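You operate a simulated robot arm through the tools that you are given. There is no shell and no other tool.

Carry out the task below with a simulated robot arm. There is one attempt and no reset: what you move stays moved.

## Task
Fill jar No. 26 to its 100 ml line with blue water and put its lid back on.
Fine: put the jar back where it stood; close the knob. Set down upright: what you pick out.

The check looks at the end state, three seconds after you hand in, the way a careful person would. Anything else that was tipped, shoved, dropped, spilled or broken makes it a failure. A push-on lid holds only when it is set on centred and level and pressed home; a screw cap is set on level and turned clockwise until tight.

## Robot
A 6-joint arm with a two-finger parallel gripper, fixed in place. Base frame: the origin is on the floor under the middle of its stand, x ahead of it, y to its left, z up; the work surface is at about z = 900. Readings come in mm, rad, newtons and seconds.
With the tool pointing down near the work surface it reaches from about 240 to 640 mm from the base axis. Its first joint turns from -1.152 to 1.152 rad. Payload 2.7 kg.
Tool frame: the origin (TCP) lies between the finger pads and is the grasp point; the fingertips stand 23 mm ahead of it; z points along the fingers, y is the line along which they close. The gripper opens to 94 mm. The fingers are 38 mm wide and 10 mm thick; the gripper's body (54 by 96 mm) begins 39 mm behind the TCP.
Orientation is that of the tool frame in the base frame, as [roll, pitch, yaw] about the fixed x, y, z axes, in that order (R = Rz(yaw) Ry(pitch) Rx(roll)). With the fingers straight down and closing along the base's y, the tool's x points along the base's -x, its y along +y and its z along -z.

## Interface
- The arm moves only by the tool jog_arm. Its argument "commands" is a list of rows, each an object (a shift or turn left out is 0, a gripper value left out holds the last) with "slide": the shift along the tool's x, y, z in m, a list of three; "delta_rot": the turn, a rotation vector about the tool's x, y, z in rad, a list of three; "claw": the opening, from 0 (shut) to 1 (fully open). In form: [{"slide": [tx, ty, tz], "delta_rot": [wx, wy, wz], "claw": claw}, ...]. A call has 1 to 20 rows; each row shifts and turns the commanded pose from where the row before left it, along the tool's axes as they then stand. Rows are played at 5 a second. More than 50 mm and 0.15 rad between two rows, or a gripper value outside its range, and nothing of the call is played. A pose out of reach is approached as far as the arm can. The call stops where the force on the tool passes 40 N (or 10 N more than at its start, if that is more) or the arm is blocked; 0.2 s more then pass. Each finger travels about 45 mm/s and halts on what it meets, pressing with about 40 N; the grip force reading is that of the motor and also rises with nothing between the fingers. The clock runs only during rows and for 0.2 s after the last one: add rows that do not move to give the fingers time. It gives the time, the measured TCP pose, the force on the tool (base axes), the opening and the grip force at its end, in the units of the frame above (readings bear some noise), with the torque about the TCP (base axes, N m) and any sound that the robot's microphone picked up, and new pictures: "pictures" is both (left out), scene, wrist or none.
- Cameras (640 x 400 px; columns grow to the right, rows downward): "scene" is fixed at [99, -448, 1420.5]; the picture's right is [0.56, -0.83, 0.00], its down [-0.35, -0.24, -0.91] and it looks along [0.75, 0.51, -0.42] (base axes); focal length 346 px, centre (320, 200). "wrist" rides on the gripper at [86, 16, -74] in the tool frame; the picture's right is [-0.18, 0.98, 0.00], its down [-0.58, -0.11, -0.81] and it looks along [-0.79, -0.15, 0.59] (tool axes); focal length 243 px, centre (320, 200).
- point_at(camera, pixels): for up to 12 pixels [column, row] of the newest picture of that camera ("zoom" is the newest enlarged one), the place [x, y, z] in the base frame of the surface seen there, good to about 3 mm. No time passes.
- inspect(camera, box): a new picture of the part [left, top, right, bottom] of that camera's present view, enlarged. No time passes.
- hand_in(): hands the job in; it is judged then, once.

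Leave the gripper open and the arm clear of the work at the hand-in unless told otherwise.

The tools are called by a JSON object that holds its "name" and its "arguments". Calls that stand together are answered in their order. jog_arm: Moves the arm, as the interface text tells. Its arguments: {"type":"object","properties":{"commands":{"type":"array"},"pictures":{"type":"string","enum":["both","scene","wrist","none"]}},"required":["commands"]} The other tools are called the same way: point_at (camera, pixels) gives the place of the surface under pixels of a picture; inspect (camera, box) takes an enlarged picture of a part of a camera's view; hand_in () hands the job in.

At the start:

```text
time_s: 0.0
eef_pos: [357.5, 26.9, 1279.5]
ee_rot: [-3.141, 0.001, 3.142]
ft_force: [-0.2, 0.3, 0.4]
wrist_torque: [-0.01, -0.01, 0.02]
grip_width: 93.8
grip_force: 0.1
```

scene: 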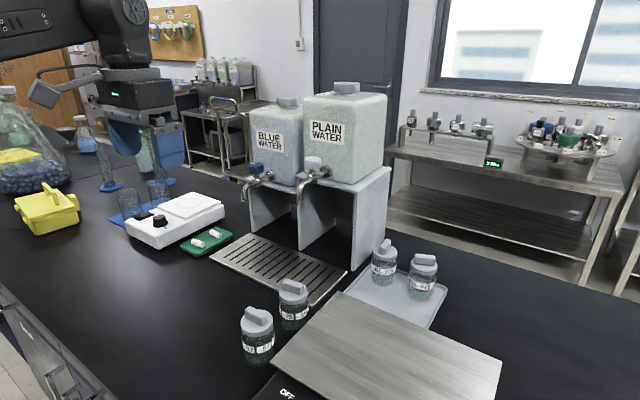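
wrist: 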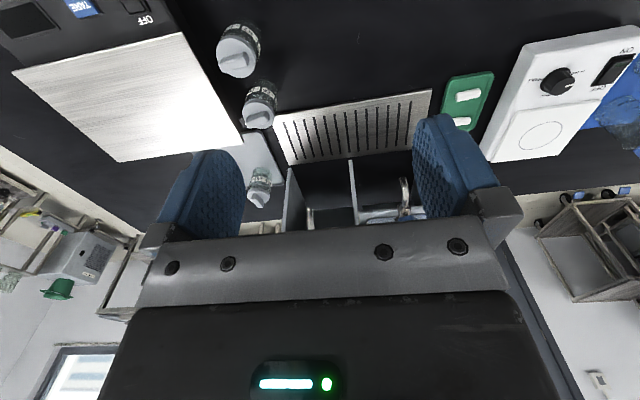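

I see four jars (two on the bench at about (257,335) and (293,303), two on a tray at about (384,262) and (423,277)) and two dispensers with taps. I will enlarge the views to read labels first.

{"name": "inspect", "arguments": {"camera": "scene", "box": [220, 260, 340, 370]}}

{"name": "inspect", "arguments": {"camera": "scene", "box": [350, 225, 460, 310]}}

{"name": "inspect", "arguments": {"camera": "scene", "box": [230, 80, 400, 280]}}

{"name": "inspect", "arguments": {"camera": "wrist", "box": [200, 10, 460, 230]}}

```text
3.64 times, centred on (280, 315) of scene
```

zoom: 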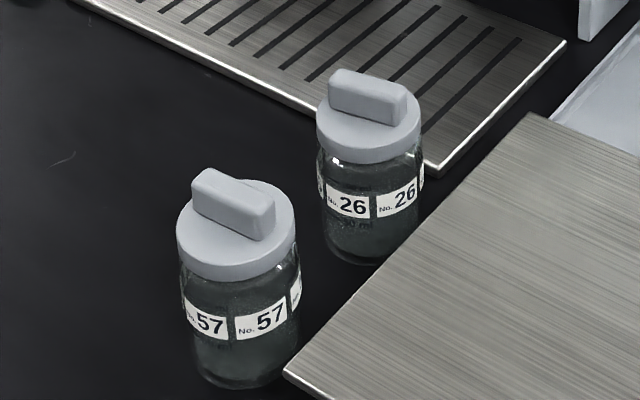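

```text
4.71 times, centred on (405, 268) of scene
```

zoom: 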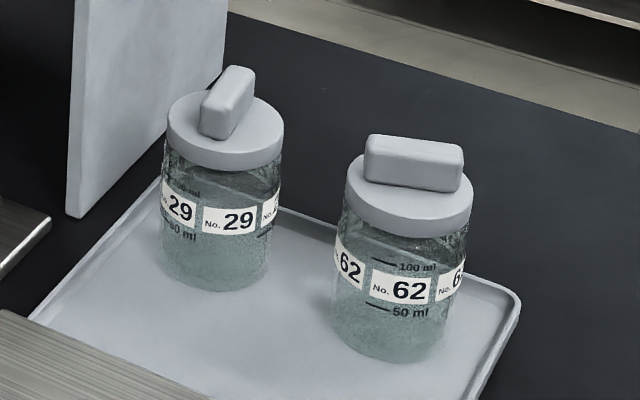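

```text
2.00 times, centred on (315, 180) of scene
```

zoom: 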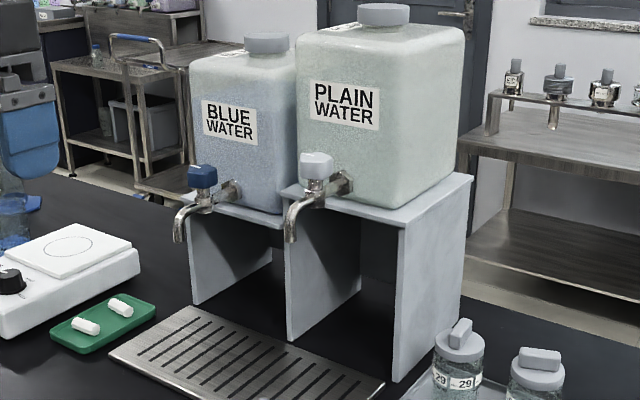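

```text
1.82 times, centred on (330, 120) of wrist
```

zoom: 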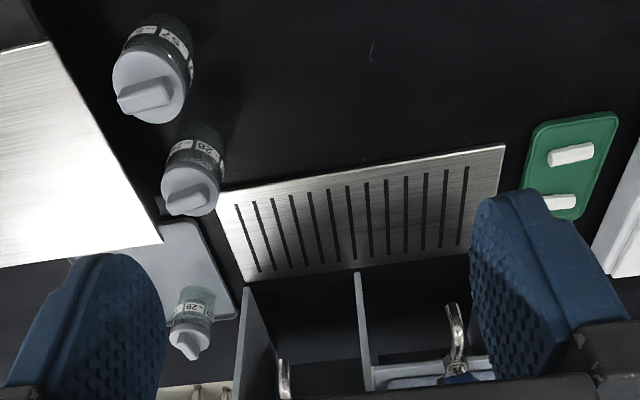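

Jar 26 is the one next to the drip tray, at scene pixel about (293,303). Next I enlarge it strongly, along with the taps, and measure positions.

{"name": "inspect", "arguments": {"camera": "scene", "box": [270, 270, 318, 335]}}

{"name": "point_at", "arguments": {"camera": "scene", "pixels": [[293, 283], [280, 291], [307, 292], [293, 298], [293, 325], [283, 279], [304, 284], [257, 316], [258, 355], [293, 310]]}}

{"name": "inspect", "arguments": {"camera": "scene", "box": [235, 150, 335, 215]}}

```text
6.15 times, centred on (294, 302) of scene
```

zoom: 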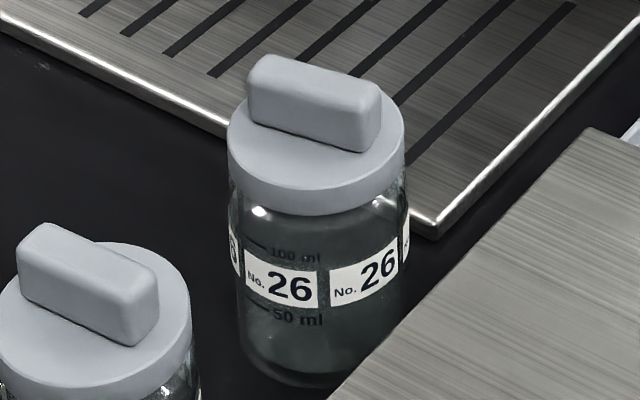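

```text
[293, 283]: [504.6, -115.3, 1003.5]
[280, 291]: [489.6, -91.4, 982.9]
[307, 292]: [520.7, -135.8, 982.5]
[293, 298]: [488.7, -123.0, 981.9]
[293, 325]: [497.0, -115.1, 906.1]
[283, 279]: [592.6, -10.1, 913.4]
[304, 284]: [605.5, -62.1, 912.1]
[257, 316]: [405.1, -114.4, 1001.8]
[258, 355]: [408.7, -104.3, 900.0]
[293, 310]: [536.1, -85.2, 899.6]
```

```text
6.15 times, centred on (285, 182) of scene
```

zoom: 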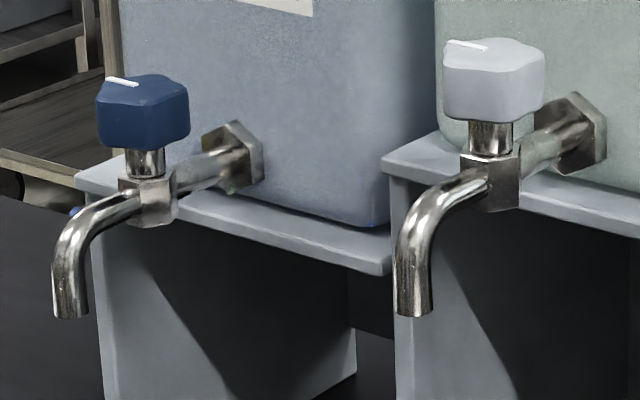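

Now I measure the blue tap (knob, spout tip, stem), the drip tray and the shelf with the enlarged picture.

{"name": "point_at", "arguments": {"camera": "zoom", "pixels": [[145, 90], [145, 120], [102, 105], [185, 105], [122, 81], [147, 160], [70, 300], [58, 305], [84, 305], [110, 210], [240, 170], [150, 200]]}}

{"name": "point_at", "arguments": {"camera": "scene", "pixels": [[210, 265], [318, 304], [346, 272], [256, 235], [250, 232], [299, 248], [352, 270], [385, 170], [247, 182], [249, 176], [274, 350], [345, 292]]}}

{"name": "inspect", "arguments": {"camera": "wrist", "box": [330, 170, 440, 235]}}

```text
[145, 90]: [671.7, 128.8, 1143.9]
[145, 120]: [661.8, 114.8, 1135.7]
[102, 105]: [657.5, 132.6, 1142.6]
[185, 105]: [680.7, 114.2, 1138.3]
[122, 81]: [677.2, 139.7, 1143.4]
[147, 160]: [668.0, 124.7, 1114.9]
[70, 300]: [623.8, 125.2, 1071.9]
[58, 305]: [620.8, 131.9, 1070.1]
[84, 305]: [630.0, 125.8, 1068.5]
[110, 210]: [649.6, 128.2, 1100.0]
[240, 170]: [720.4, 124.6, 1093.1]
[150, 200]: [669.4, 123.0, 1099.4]
```

```text
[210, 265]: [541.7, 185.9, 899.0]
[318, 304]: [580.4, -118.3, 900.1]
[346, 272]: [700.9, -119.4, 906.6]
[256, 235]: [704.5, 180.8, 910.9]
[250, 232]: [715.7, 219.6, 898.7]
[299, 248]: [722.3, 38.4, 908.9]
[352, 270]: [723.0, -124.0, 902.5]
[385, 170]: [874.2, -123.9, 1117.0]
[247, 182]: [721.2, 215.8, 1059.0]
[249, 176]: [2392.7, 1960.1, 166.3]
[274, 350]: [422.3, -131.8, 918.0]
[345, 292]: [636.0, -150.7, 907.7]
```

```text
5.82 times, centred on (385, 202) of wrist
```

zoom: 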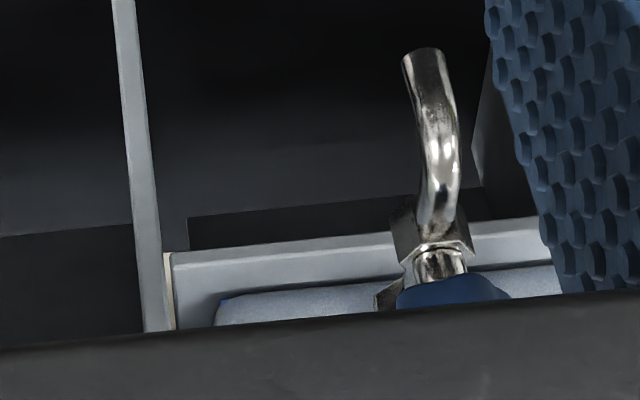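

Blue tap: stem near (669,125), knob z≈1120–1144, outlet near (625,127,1066). Jar 26 stands near (505,-114). I enlarge jar 26's lid again to measure the handle bar and the level lines exactly.

{"name": "inspect", "arguments": {"camera": "scene", "box": [275, 274, 315, 299]}}

```text
16.00 times, centred on (295, 286) of scene
```

zoom: 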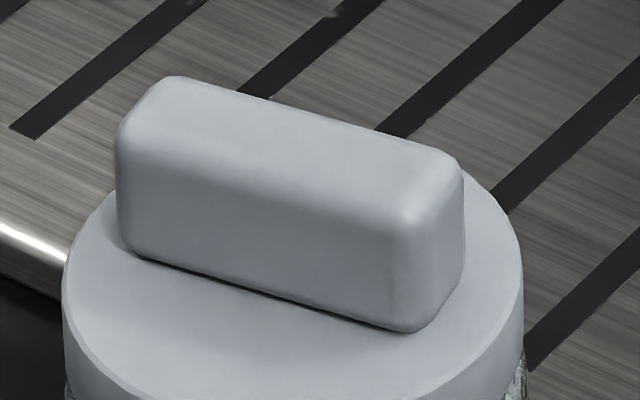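

Enlarged handle bar fills the view: I measure its top corners, its side faces and the lid disc.

{"name": "point_at", "arguments": {"camera": "zoom", "pixels": [[180, 84], [135, 128], [400, 205], [445, 160], [290, 145], [135, 200], [390, 290], [440, 250], [90, 260], [480, 240], [250, 330], [520, 290]]}}

```text
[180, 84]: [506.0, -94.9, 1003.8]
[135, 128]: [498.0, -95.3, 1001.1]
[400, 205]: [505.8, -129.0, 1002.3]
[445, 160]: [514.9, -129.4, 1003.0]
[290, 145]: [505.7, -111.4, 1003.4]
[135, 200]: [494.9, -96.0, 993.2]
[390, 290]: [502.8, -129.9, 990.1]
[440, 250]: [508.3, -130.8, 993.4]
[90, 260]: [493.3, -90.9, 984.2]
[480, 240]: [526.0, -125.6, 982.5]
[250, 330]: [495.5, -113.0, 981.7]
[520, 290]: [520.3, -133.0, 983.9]
```

The bar on jar 26's lid runs from about (502,-95) to (510,-129), about 38 by 13 mm, top at z≈1003.5; the lid disc top is z≈983.5, lid centre about (506,-112). I turn the tool by 1.319 rad so the fingers close across the bar, then move to above the jar at z≈1130.

{"name": "jog_arm", "arguments": {"commands": [{"delta_rot": [0, 0, 0.1466], "claw": 1}, {"delta_rot": [0, 0, 0.1466]}, {"delta_rot": [0, 0, 0.1466]}, {"delta_rot": [0, 0, 0.1466]}, {"delta_rot": [0, 0, 0.1466]}, {"delta_rot": [0, 0, 0.1466]}, {"delta_rot": [0, 0, 0.1466]}, {"delta_rot": [0, 0, 0.1466]}, {"delta_rot": [0, 0, 0.1466]}, {"slide": [-0.0286, 0.0182, 0.025]}, {"slide": [-0.0286, 0.0182, 0.025]}, {"slide": [-0.0286, 0.0182, 0.025]}, {"slide": [-0.0286, 0.0182, 0.025]}, {"slide": [-0.0286, 0.0182, 0.025]}, {"slide": [-0.0286, 0.0182, 0.025]}, {}], "pictures": "both"}}

```text
time_s: 3.4
eef_pos: [507.1, -112.1, 1129.5]
ee_rot: [-3.141, -0.001, 1.823]
ft_force: [0.7, -0.4, 0.5]
wrist_torque: [0.0, -0.02, -0.02]
grip_width: 93.9
grip_force: 0.0
```

scene: 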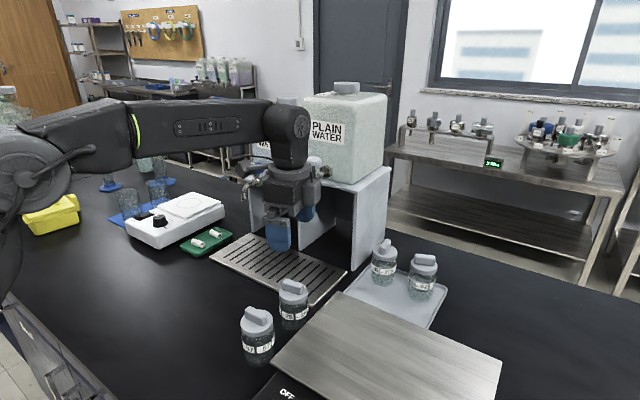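
wrist: 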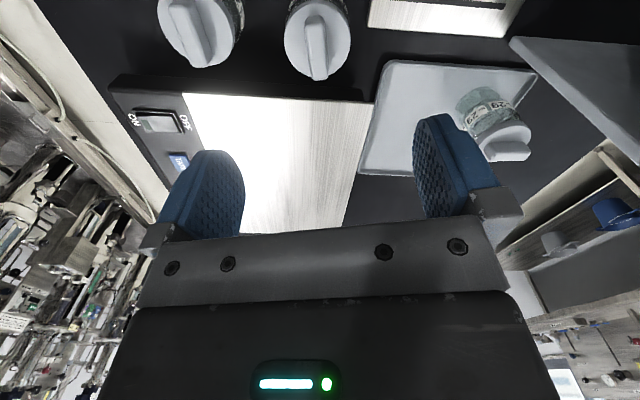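

The gripper is over jar 26; the wrist view shows its lid at (318,38). I enlarge it to see what kind of lid it is.

{"name": "inspect", "arguments": {"camera": "wrist", "box": [260, 0, 380, 85]}}

{"name": "inspect", "arguments": {"camera": "wrist", "box": [440, 70, 560, 170]}}

```text
4.71 times, centred on (320, 42) of wrist
```

zoom: 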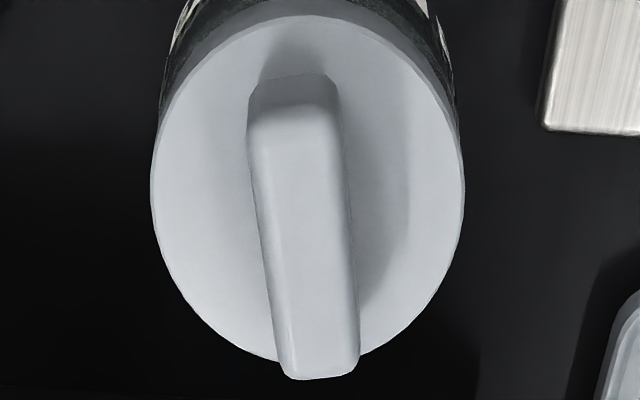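

```text
4.00 times, centred on (500, 120) of wrist
```

zoom: 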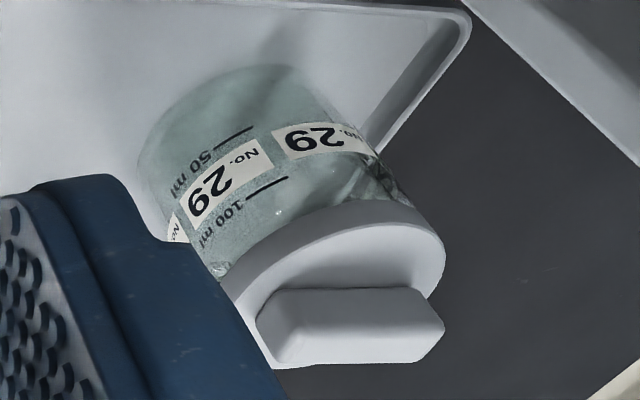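

I narrow the fingers to about half (to stay clear of jar 57) and lower to z≈1012, so the fingertips end about 5 mm above the lid disc, straddling the bar.

{"name": "jog_arm", "arguments": {"commands": [{"claw": 0.5}, {"slide": [0, 0, 0.025]}, {"slide": [0, 0, 0.03]}, {"slide": [0, 0, 0.03]}, {"slide": [0, 0, 0.02]}, {"slide": [0, 0, 0.0125]}, {}], "pictures": "both"}}

```text
time_s: 5.0
eef_pos: [505.7, -111.5, 1011.5]
ee_rot: [-3.141, -0.001, 1.822]
ft_force: [-1.0, 0.1, 0.1]
wrist_torque: [0.01, 0.0, 0.01]
grip_width: 46.9
grip_force: 0.0
```

scene: 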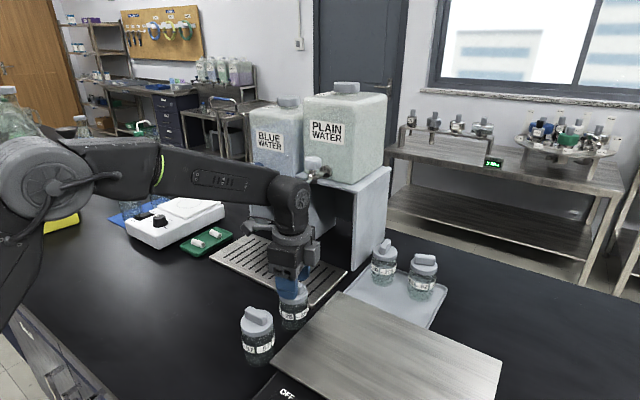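
wrist: 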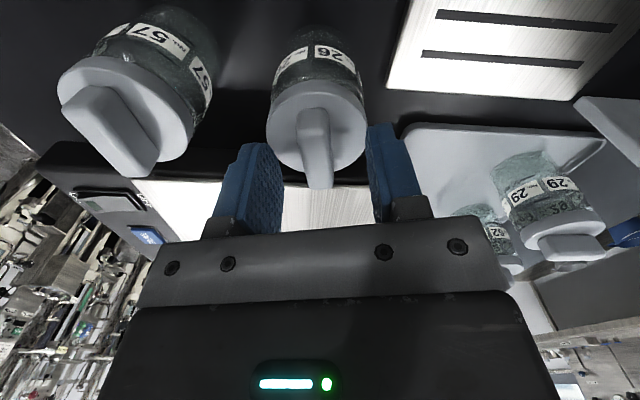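

The bar sits between the pads at about (318,150) in the wrist view. I take a closer look before closing.

{"name": "inspect", "arguments": {"camera": "wrist", "box": [230, 30, 430, 230]}}

{"name": "inspect", "arguments": {"camera": "scene", "box": [265, 260, 325, 335]}}

```text
2.00 times, centred on (330, 130) of wrist
```

zoom: 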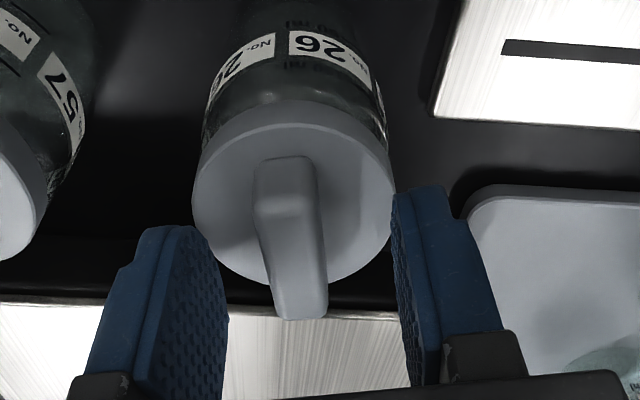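

```text
5.33 times, centred on (295, 298) of scene
```

zoom: 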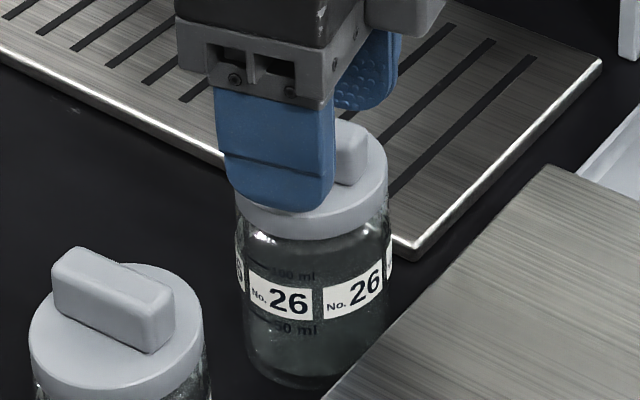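

Fingers straddle the bar correctly. I close them on it and read the grip.

{"name": "jog_arm", "arguments": {"commands": [{"claw": 0}, {}, {}, {}], "pictures": "both"}}

```text
time_s: 6.0
eef_pos: [506.1, -112.5, 1011.6]
ee_rot: [3.14, 0.001, 1.822]
ft_force: [-0.3, 0.8, 0.1]
wrist_torque: [0.01, -0.01, -0.05]
grip_width: 13.6
grip_force: 39.5
heard: snap
```

scene: 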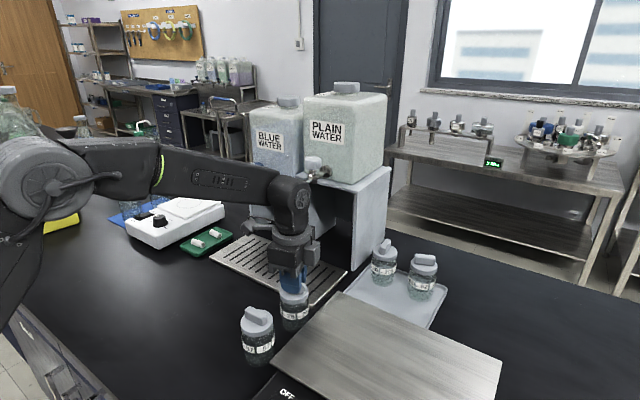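
wrist: 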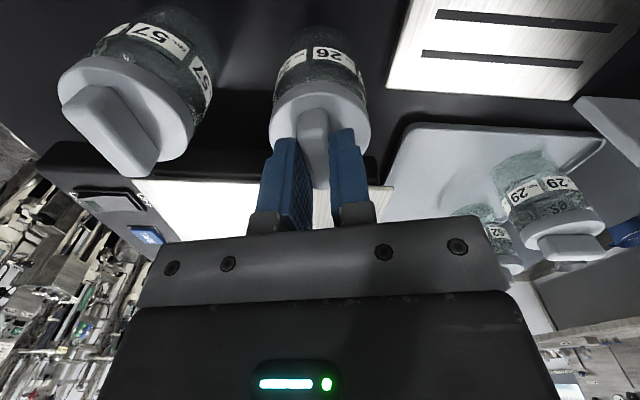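

Grip is 13.6 mm wide with 39.5 N, and a "snap" was heard. I lift slowly by a few mm and watch force and pictures to learn whether lid alone or the whole jar rises.

{"name": "jog_arm", "arguments": {"commands": [{"slide": [0, 0, -0.002]}, {"slide": [0, 0, -0.002]}, {}], "pictures": "both"}}

{"name": "inspect", "arguments": {"camera": "scene", "box": [265, 260, 325, 335]}}

```text
time_s: 6.8
eef_pos: [506.6, -111.5, 1015.7]
ee_rot: [-3.141, 0.0, 1.822]
ft_force: [-0.7, -0.5, -0.4]
wrist_torque: [0.03, 0.0, 0.02]
grip_width: 13.3
grip_force: 40.4
```

scene: 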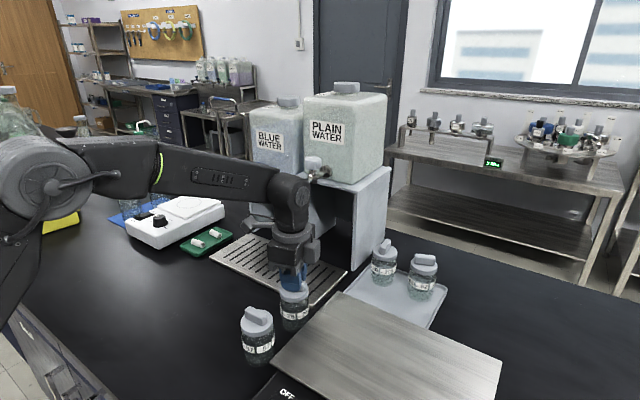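
wrist: 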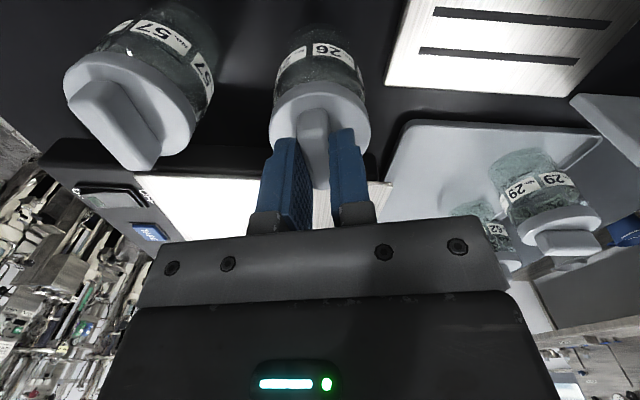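

```text
5.33 times, centred on (295, 298) of scene
```

zoom: 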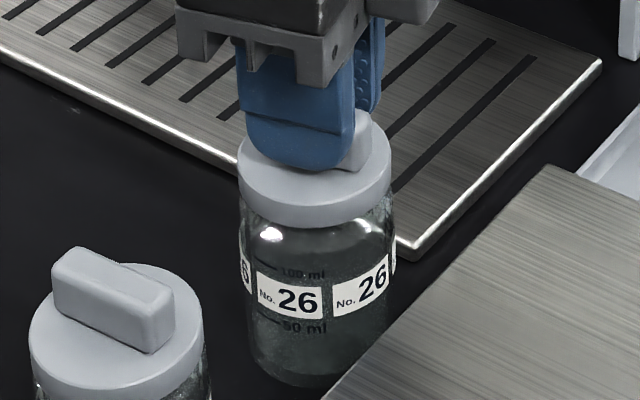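

Not clear yet whether the jar rises with the lid (label at (298,301) in the zoom, base nearly unchanged). I lift another 10 mm.

{"name": "jog_arm", "arguments": {"commands": [{"slide": [0, 0, -0.005]}, {"slide": [0, 0, -0.005]}, {}], "pictures": "both"}}

{"name": "inspect", "arguments": {"camera": "scene", "box": [265, 260, 325, 335]}}

```text
time_s: 7.6
eef_pos: [506.7, -111.6, 1026.7]
ee_rot: [-3.142, 0.0, 1.823]
ft_force: [0.1, 0.5, 0.3]
wrist_torque: [0.04, -0.01, 0.01]
grip_width: 13.5
grip_force: 40.3
```

scene: 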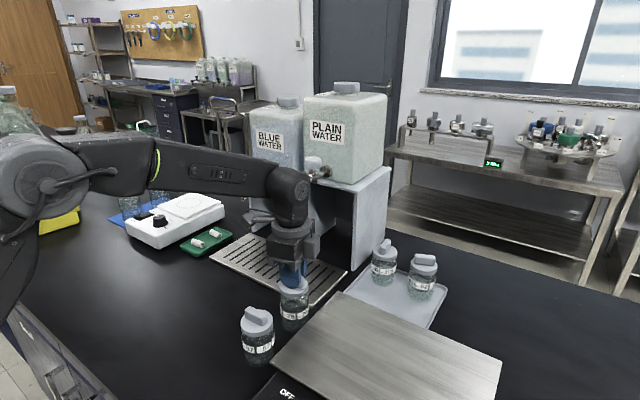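
wrist: 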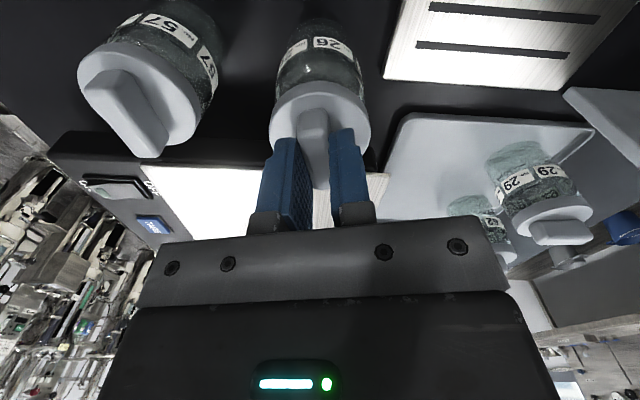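

```text
5.33 times, centred on (295, 298) of scene
```

zoom: 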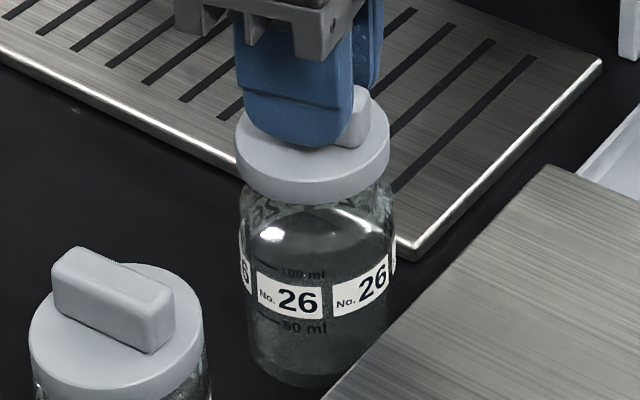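

The jar stays down and the lid comes off cleanly: it is a push-on lid that snapped free. I lift it clear and carry it to an open bench spot near (380, 80).

{"name": "jog_arm", "arguments": {"commands": [{"slide": [0, 0, -0.02]}, {"slide": [0, 0, -0.035]}, {"slide": [0, 0, -0.035]}, {"slide": [0.0435, -0.0149, 0]}, {"slide": [0.0435, -0.0149, 0]}, {"slide": [0.0435, -0.0149, 0]}, {"slide": [0.0435, -0.0149, 0]}, {"slide": [0.0435, -0.0149, 0]}, {}, {}], "pictures": "both"}}

{"name": "inspect", "arguments": {"camera": "scene", "box": [265, 260, 325, 335]}}

```text
time_s: 9.8
eef_pos: [379.6, 81.1, 1114.8]
ee_rot: [3.14, 0.001, 1.822]
ft_force: [-0.1, -0.5, 0.5]
wrist_torque: [0.01, 0.0, -0.01]
grip_width: 13.1
grip_force: 40.5
```

scene: 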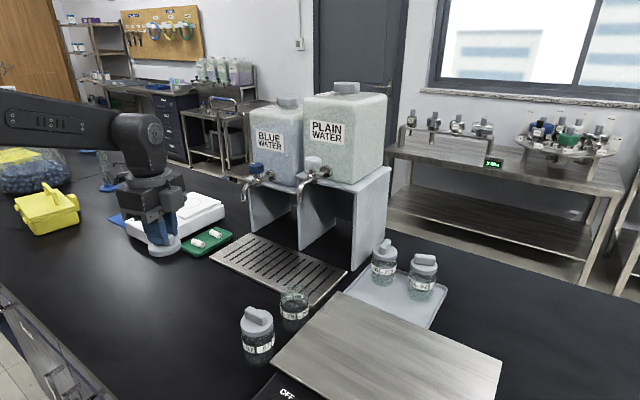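
wrist: 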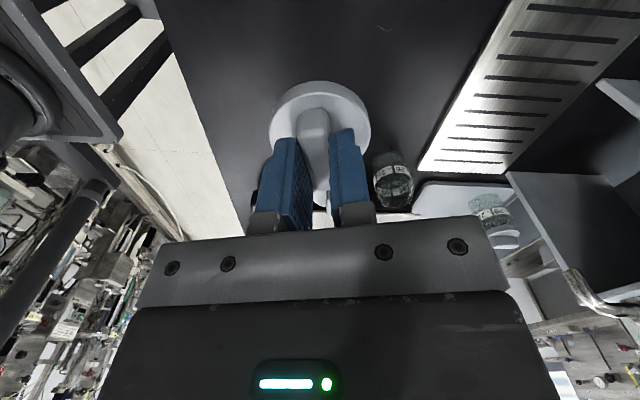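

```text
5.33 times, centred on (295, 298) of scene
```

zoom: 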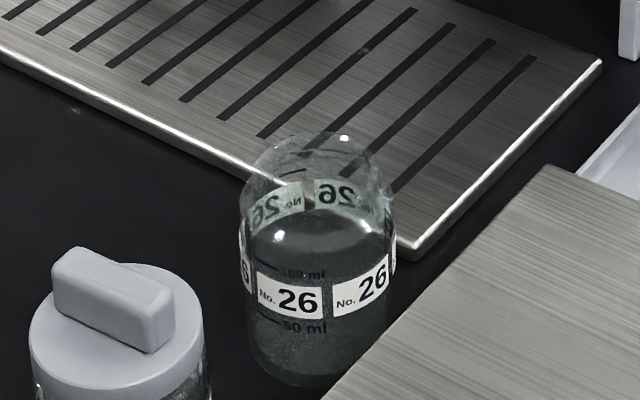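

Jar 26 stands open and undisturbed; lid is in the gripper. The spot below, scene pixel about (181,323), is bare bench. I measure the lid's rim height, the jar's mouth and the bench under the lid.

{"name": "point_at", "arguments": {"camera": "zoom", "pixels": [[250, 180], [345, 137], [390, 225], [316, 215], [300, 300], [245, 270], [392, 270], [305, 380], [250, 350], [306, 135]]}}

{"name": "inspect", "arguments": {"camera": "scene", "box": [130, 215, 200, 265]}}

```text
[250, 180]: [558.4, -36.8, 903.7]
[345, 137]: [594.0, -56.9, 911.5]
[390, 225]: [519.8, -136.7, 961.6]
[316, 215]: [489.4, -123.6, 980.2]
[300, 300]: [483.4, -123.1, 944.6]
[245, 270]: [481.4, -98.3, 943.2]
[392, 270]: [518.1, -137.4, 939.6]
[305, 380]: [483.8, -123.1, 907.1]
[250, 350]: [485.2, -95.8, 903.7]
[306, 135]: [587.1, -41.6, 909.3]
```

```text
8.00 times, centred on (165, 240) of scene
```

zoom: 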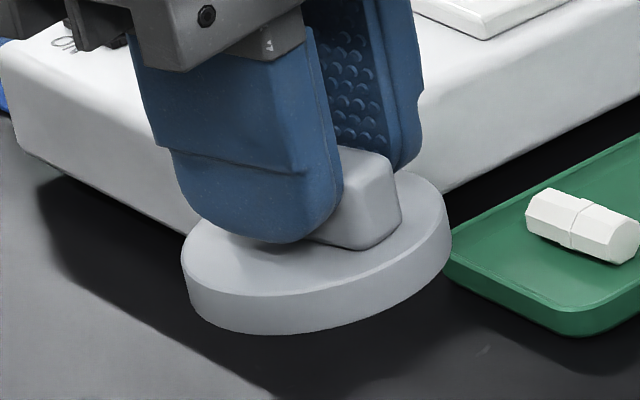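

The lid's skirt is about 12 mm tall, so it should touch the bench at TCP z≈940. I lower it to z≈955 first.

{"name": "jog_arm", "arguments": {"commands": [{"slide": [0, 0, 0.04]}, {"slide": [0, 0, 0.04]}, {"slide": [0, 0, 0.04]}, {"slide": [0, 0, 0.03]}, {"slide": [0, 0, 0.01]}, {}], "pictures": "scene"}}

{"name": "inspect", "arguments": {"camera": "scene", "box": [140, 280, 220, 340]}}

```text
time_s: 11.2
eef_pos: [380.4, 80.3, 955.7]
ee_rot: [3.14, 0.001, 1.823]
ft_force: [0.0, 0.1, 0.0]
wrist_torque: [0.02, 0.0, 0.03]
grip_width: 13.2
grip_force: 40.3
```

scene: 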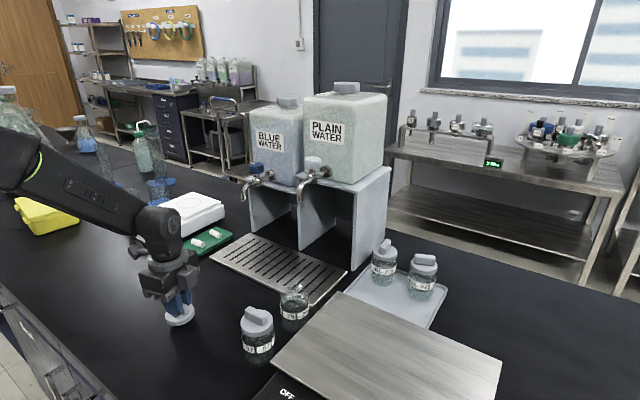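

```text
6.67 times, centred on (180, 310) of scene
```

zoom: 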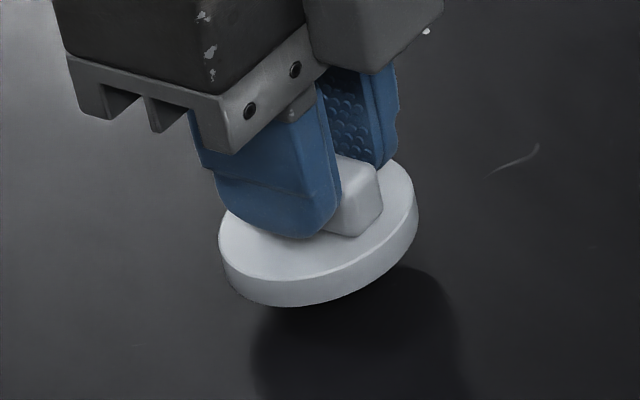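

The lid hovers about 15 mm above the bench. I lower it in small steps until a contact force appears.

{"name": "jog_arm", "arguments": {"commands": [{"slide": [0, 0, 0.006]}, {"slide": [0, 0, 0.004]}, {}], "pictures": "none"}}

{"name": "jog_arm", "arguments": {"commands": [{"slide": [0, 0, 0.002]}, {}], "pictures": "none"}}

{"name": "jog_arm", "arguments": {"commands": [{"slide": [0, 0, 0.002]}, {}], "pictures": "scene"}}

{"name": "inspect", "arguments": {"camera": "scene", "box": [140, 280, 220, 340]}}

```text
time_s: 12.0
eef_pos: [379.1, 81.3, 945.8]
ee_rot: [3.14, -0.001, 1.823]
ft_force: [-0.1, -0.1, -1.2]
wrist_torque: [-0.02, 0.05, 0.0]
grip_width: 13.2
grip_force: 40.1
```

```text
time_s: 12.6
eef_pos: [378.9, 81.9, 943.6]
ee_rot: [-3.141, 0.0, 1.822]
ft_force: [0.2, -0.6, 0.1]
wrist_torque: [-0.04, -0.04, -0.01]
grip_width: 13.1
grip_force: 39.6
```

```text
time_s: 13.2
eef_pos: [378.8, 81.2, 941.4]
ee_rot: [3.141, 0.0, 1.822]
ft_force: [0.7, 0.2, 0.1]
wrist_torque: [-0.01, 0.05, 0.01]
grip_width: 13.2
grip_force: 39.5
```

scene: 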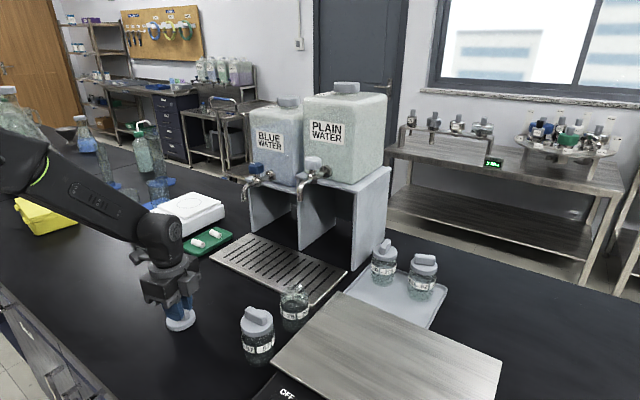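

```text
6.67 times, centred on (180, 310) of scene
```

zoom: 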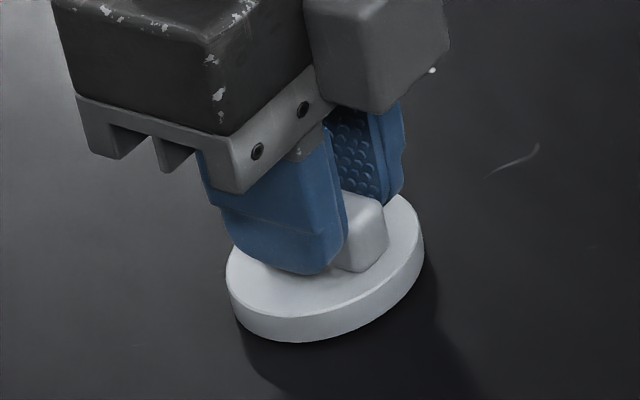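

Still no contact force, but the shadow nearly meets the rim. I continue in 1 mm steps.

{"name": "jog_arm", "arguments": {"commands": [{"slide": [0, 0, 0.0015]}, {}], "pictures": "none"}}

{"name": "jog_arm", "arguments": {"commands": [{"slide": [0, 0, 0.0015]}, {}], "pictures": "none"}}

{"name": "jog_arm", "arguments": {"commands": [{"slide": [0, 0, 0.0015]}, {}], "pictures": "scene"}}

{"name": "inspect", "arguments": {"camera": "scene", "box": [140, 280, 220, 340]}}

```text
time_s: 13.8
eef_pos: [379.1, 80.8, 940.2]
ee_rot: [-3.141, 0.0, 1.823]
ft_force: [-0.1, -0.4, -0.4]
wrist_torque: [0.02, -0.03, 0.03]
grip_width: 13.1
grip_force: 39.4
```

```text
time_s: 14.4
eef_pos: [379.8, 80.0, 939.6]
ee_rot: [3.14, 0.001, 1.823]
ft_force: [-3.6, -4.0, 18.0]
wrist_torque: [0.17, 0.14, 0.05]
grip_width: 13.1
grip_force: 39.9
```

```text
time_s: 14.9
eef_pos: [380.0, 80.4, 940.1]
ee_rot: [3.137, -0.001, 1.824]
ft_force: [-2.8, -2.4, 4.9]
wrist_torque: [0.1, 0.14, 0.09]
grip_width: 13.4
grip_force: 40.4
stopped in row 2: the force on the tool passed its limit at 42 N (the readings are from after the stop); the commanded pose is now the measured one
```

scene: 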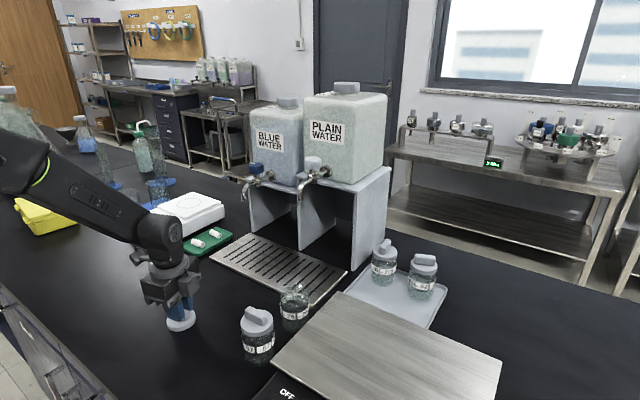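

```text
6.67 times, centred on (180, 310) of scene
```

zoom: 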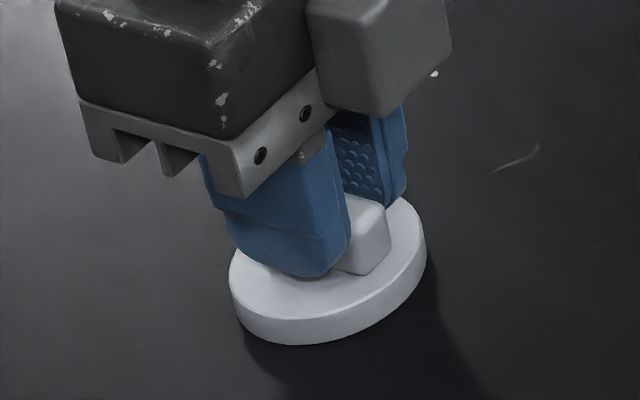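

Contact at TCP z≈940: the lid stands on the bench at (380,80). I open the fingers and rise straight up.

{"name": "jog_arm", "arguments": {"commands": [{"claw": 0.5}, {}, {}, {"slide": [0, 0, -0.02]}, {"slide": [0, 0, -0.04]}, {"slide": [0, 0, -0.045]}, {"slide": [0, 0, -0.045]}, {"slide": [0, 0, -0.04]}, {}], "pictures": "both"}}

{"name": "inspect", "arguments": {"camera": "scene", "box": [140, 280, 220, 340]}}

```text
time_s: 16.9
eef_pos: [380.4, 81.6, 1130.0]
ee_rot: [3.139, 0.001, 1.824]
ft_force: [0.5, 0.3, 0.2]
wrist_torque: [-0.03, 0.03, 0.0]
grip_width: 47.2
grip_force: 0.0
```

scene: 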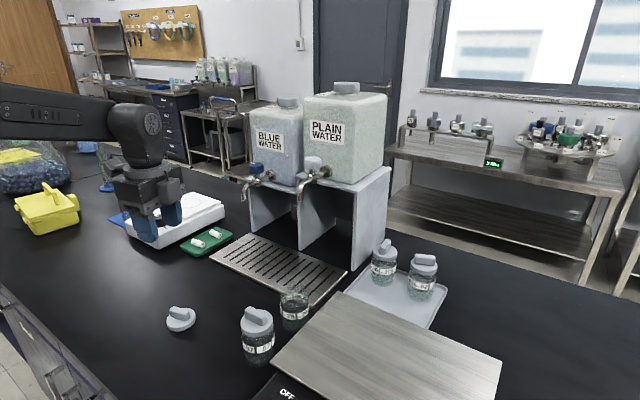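
wrist: 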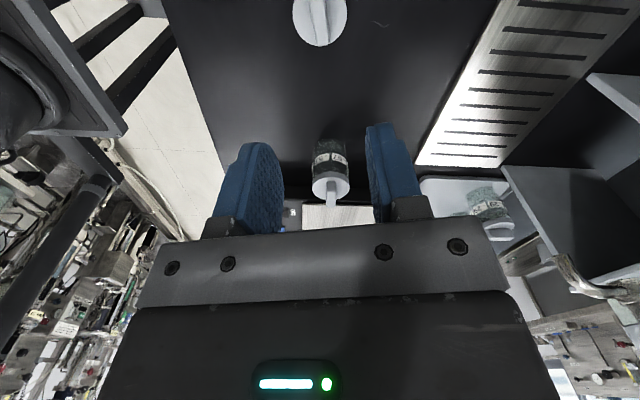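

```text
6.67 times, centred on (180, 310) of scene
```

zoom: 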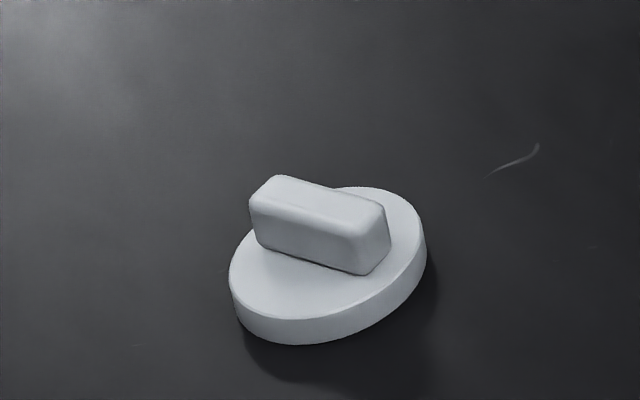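

The lid rests upright on the bench at scene (180,320). Next I tilt the tool 40° (so it can later hold the jar beneath the tap without hitting the spout) and set the opening to about 70 mm.

{"name": "jog_arm", "arguments": {"commands": [{"delta_rot": [0, -0.1396, 0], "claw": 0.75}, {"delta_rot": [0, -0.1396, 0]}, {"delta_rot": [0, -0.1396, 0]}, {"delta_rot": [0, -0.1396, 0]}, {"delta_rot": [0, -0.1396, 0]}, {}, {}], "pictures": "both"}}

{"name": "inspect", "arguments": {"camera": "scene", "box": [225, 285, 325, 375]}}

```text
time_s: 18.5
eef_pos: [380.1, 80.6, 1129.2]
ee_rot: [3.139, 0.7, 1.82]
ft_force: [0.3, 0.0, 0.8]
wrist_torque: [0.01, 0.02, 0.01]
grip_width: 70.5
grip_force: 0.1
```

scene: 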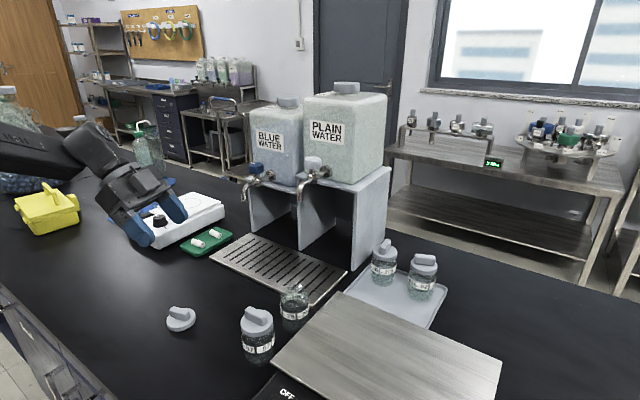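
wrist: 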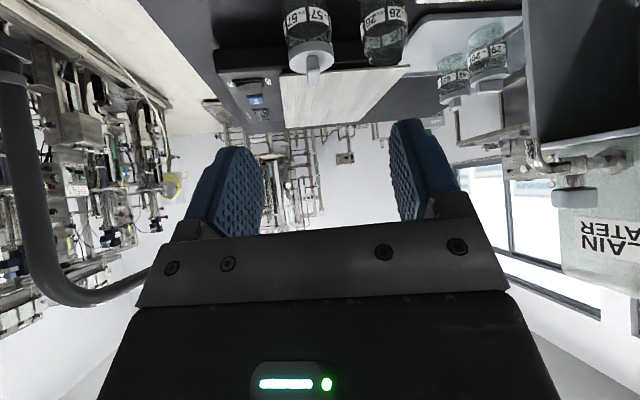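

```text
4.44 times, centred on (275, 330) of scene
```

zoom: 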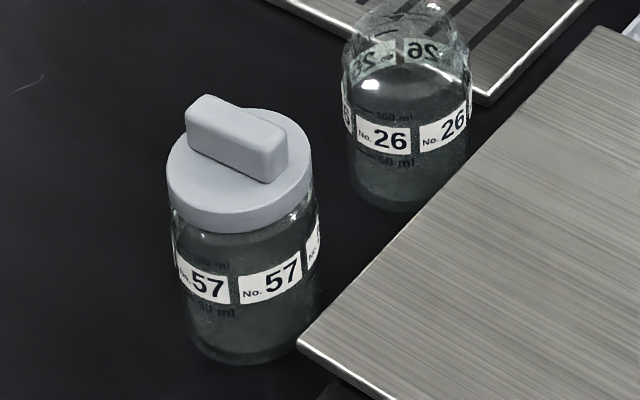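

Pose is right (tilt 0.70 rad toward -y). I measure jar 57 and jar 26's features in the zoom to make sure of clearances.

{"name": "point_at", "arguments": {"camera": "zoom", "pixels": [[235, 130], [172, 190], [310, 170], [238, 225], [300, 342], [440, 195], [500, 118], [350, 60], [400, 62], [468, 60], [420, 90], [410, 190]]}}

{"name": "point_at", "arguments": {"camera": "scene", "pixels": [[126, 235], [225, 210], [155, 248], [187, 253], [233, 237], [204, 228], [175, 205], [303, 285], [285, 293], [180, 318], [166, 320], [195, 320]]}}

```text
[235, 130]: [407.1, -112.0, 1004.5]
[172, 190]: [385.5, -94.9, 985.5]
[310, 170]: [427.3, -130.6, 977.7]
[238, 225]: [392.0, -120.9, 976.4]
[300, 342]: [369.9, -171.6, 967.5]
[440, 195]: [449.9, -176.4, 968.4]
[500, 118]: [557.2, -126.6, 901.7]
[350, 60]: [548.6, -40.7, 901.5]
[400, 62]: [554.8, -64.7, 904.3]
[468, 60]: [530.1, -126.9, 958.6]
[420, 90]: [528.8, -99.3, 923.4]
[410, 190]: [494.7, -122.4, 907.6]
```

```text
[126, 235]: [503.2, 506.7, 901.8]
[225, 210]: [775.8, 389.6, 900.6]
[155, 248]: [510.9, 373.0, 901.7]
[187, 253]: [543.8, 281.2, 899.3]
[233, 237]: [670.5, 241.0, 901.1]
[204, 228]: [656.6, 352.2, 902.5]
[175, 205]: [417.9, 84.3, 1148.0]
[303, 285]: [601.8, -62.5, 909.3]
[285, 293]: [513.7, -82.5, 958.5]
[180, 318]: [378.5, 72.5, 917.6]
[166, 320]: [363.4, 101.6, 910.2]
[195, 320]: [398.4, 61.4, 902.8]
```

The balance plate is at z≈968 with its edge near y≈-172, and jar 57 is centred near (407,-112), so the approach from +y is clear. I move to the pre-grasp point about 100 mm back from jar 26.

{"name": "jog_arm", "arguments": {"commands": [{"slide": [-0.0102, 0.0149, 0.035]}, {"slide": [-0.0102, 0.0149, 0.035]}, {"slide": [-0.0102, 0.0149, 0.035]}, {"slide": [-0.0102, 0.0149, 0.035]}, {"slide": [-0.0102, 0.0149, 0.035]}, {}, {}], "pictures": "both"}}

{"name": "inspect", "arguments": {"camera": "wrist", "box": [200, 0, 460, 230]}}

{"name": "inspect", "arguments": {"camera": "scene", "box": [240, 240, 340, 340]}}

```text
time_s: 20.1
eef_pos: [491.0, -47.1, 1027.6]
ee_rot: [3.137, 0.7, 1.82]
ft_force: [-0.4, 0.6, -0.3]
wrist_torque: [-0.03, 0.02, -0.02]
grip_width: 70.4
grip_force: 0.1
```

scene: 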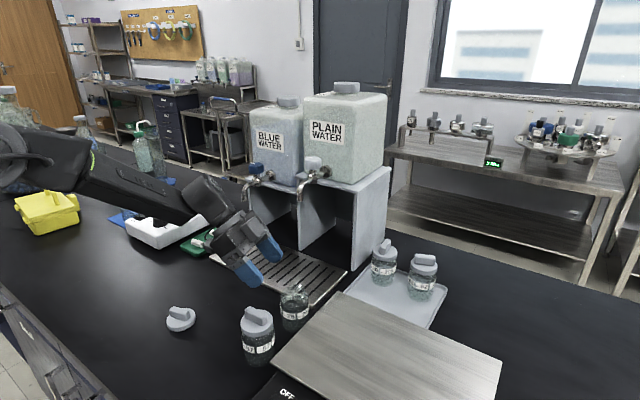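
wrist: 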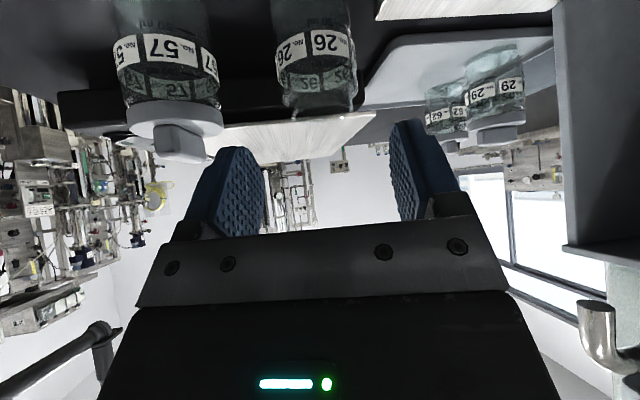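

```text
1.74 times, centred on (330, 115) of wrist
```

zoom: 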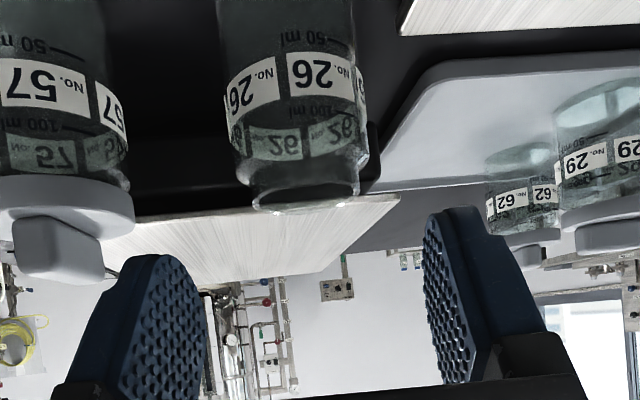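

```text
4.00 times, centred on (290, 290) of scene
```

zoom: 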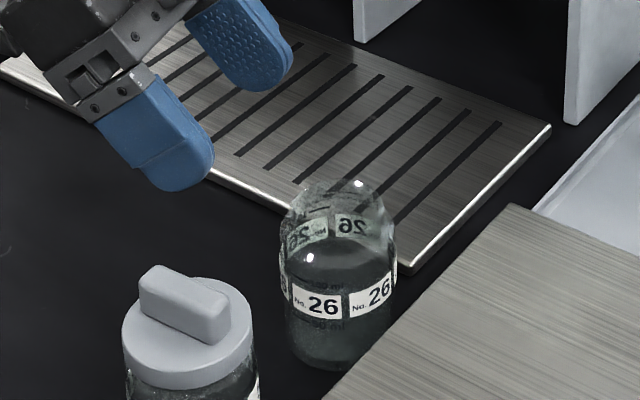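

The approach lane is clear. I measure jar 26 from this new viewpoint (wrist pixels around (316,49)) to fix its axis precisely.

{"name": "point_at", "arguments": {"camera": "wrist", "pixels": [[314, 40], [282, 44], [345, 36], [316, 48], [313, 20], [320, 66], [297, 44], [332, 40], [310, 115], [318, 112]]}}

```text
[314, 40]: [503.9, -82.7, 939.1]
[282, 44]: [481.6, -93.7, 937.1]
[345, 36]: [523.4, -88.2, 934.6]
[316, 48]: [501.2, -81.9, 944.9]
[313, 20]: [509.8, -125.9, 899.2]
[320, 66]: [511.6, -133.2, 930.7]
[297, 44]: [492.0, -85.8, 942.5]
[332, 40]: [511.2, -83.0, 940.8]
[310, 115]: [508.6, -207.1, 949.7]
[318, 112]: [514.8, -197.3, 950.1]
```

Fitting the measured wall points gives jar 26's axis at about (505.5,-110.5), radius ≈27.5. I advance 98 mm along the fingers to TCP (505,-108,952).

{"name": "jog_arm", "arguments": {"commands": [{"slide": [0.0013, -0.0016, 0.03]}, {"slide": [0, 0, 0.03]}, {"slide": [0, 0, 0.025]}, {"slide": [0, 0, 0.0128]}, {}], "pictures": "both"}}

{"name": "inspect", "arguments": {"camera": "scene", "box": [240, 240, 340, 340]}}

{"name": "inspect", "arguments": {"camera": "wrist", "box": [200, 0, 460, 230]}}

```text
time_s: 21.3
eef_pos: [504.3, -108.5, 952.5]
ee_rot: [3.137, 0.699, 1.82]
ft_force: [0.2, -0.1, 0.3]
wrist_torque: [-0.03, 0.01, 0.0]
grip_width: 70.5
grip_force: 0.0
```

scene: 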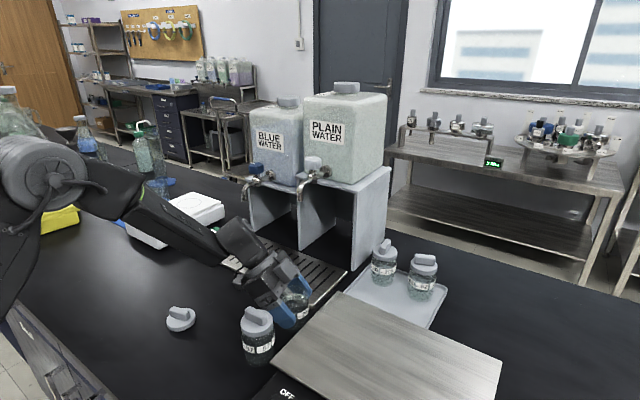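
wrist: 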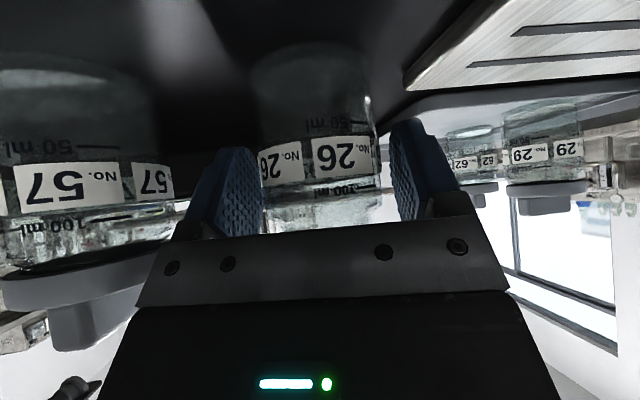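

```text
4.00 times, centred on (290, 290) of scene
```

zoom: 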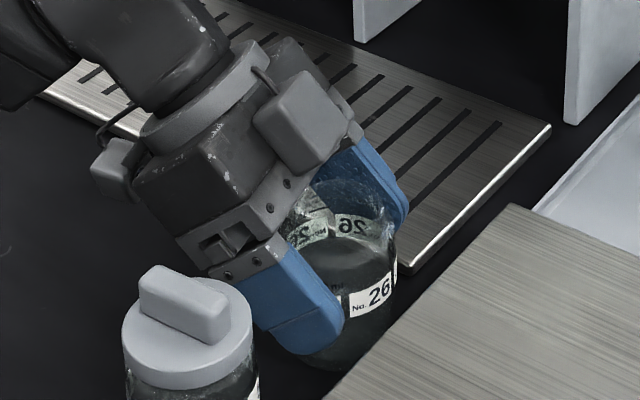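

```text
1.74 times, centred on (330, 115) of wrist
```

zoom: 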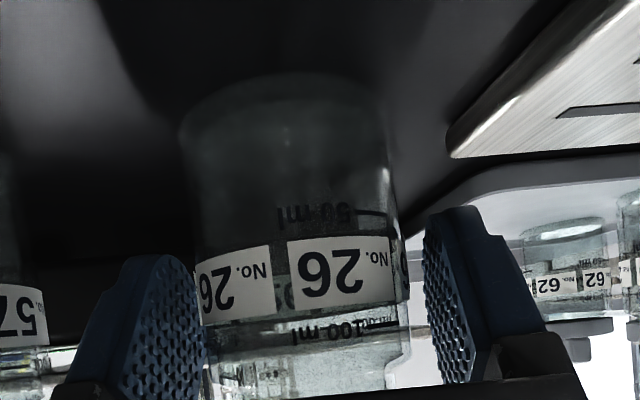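

The jar is between the pads, no contact force. I close on the jar body.

{"name": "jog_arm", "arguments": {"commands": [{"claw": 0}, {}, {}], "pictures": "both"}}

{"name": "inspect", "arguments": {"camera": "scene", "box": [240, 240, 340, 340]}}

```text
time_s: 22.1
eef_pos: [504.9, -108.3, 952.3]
ee_rot: [3.137, 0.698, 1.821]
ft_force: [-0.5, -0.2, 0.3]
wrist_torque: [-0.02, 0.03, 0.01]
grip_width: 55.3
grip_force: 39.8
```

scene: 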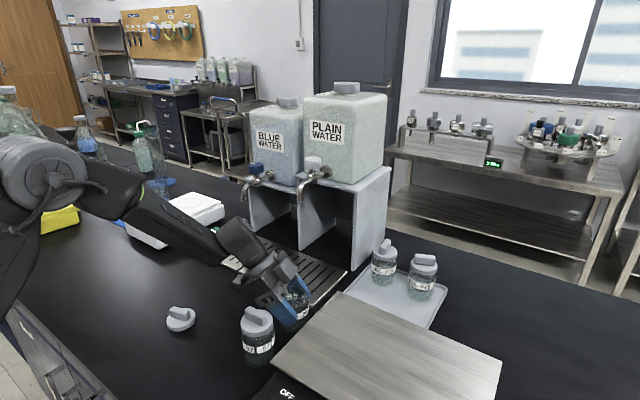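
wrist: 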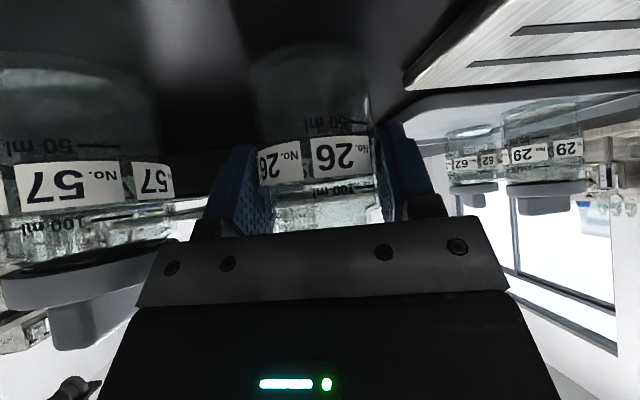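

```text
4.00 times, centred on (290, 290) of scene
```

zoom: 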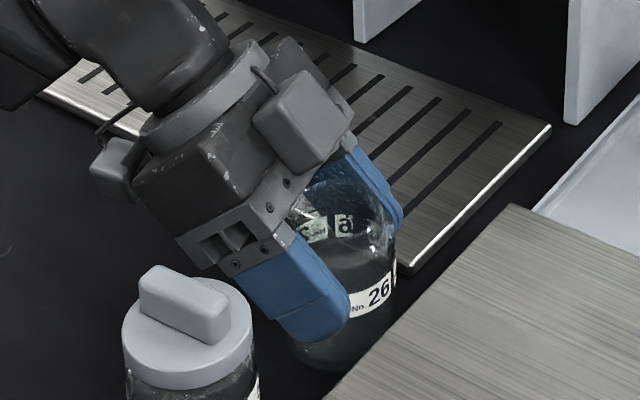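

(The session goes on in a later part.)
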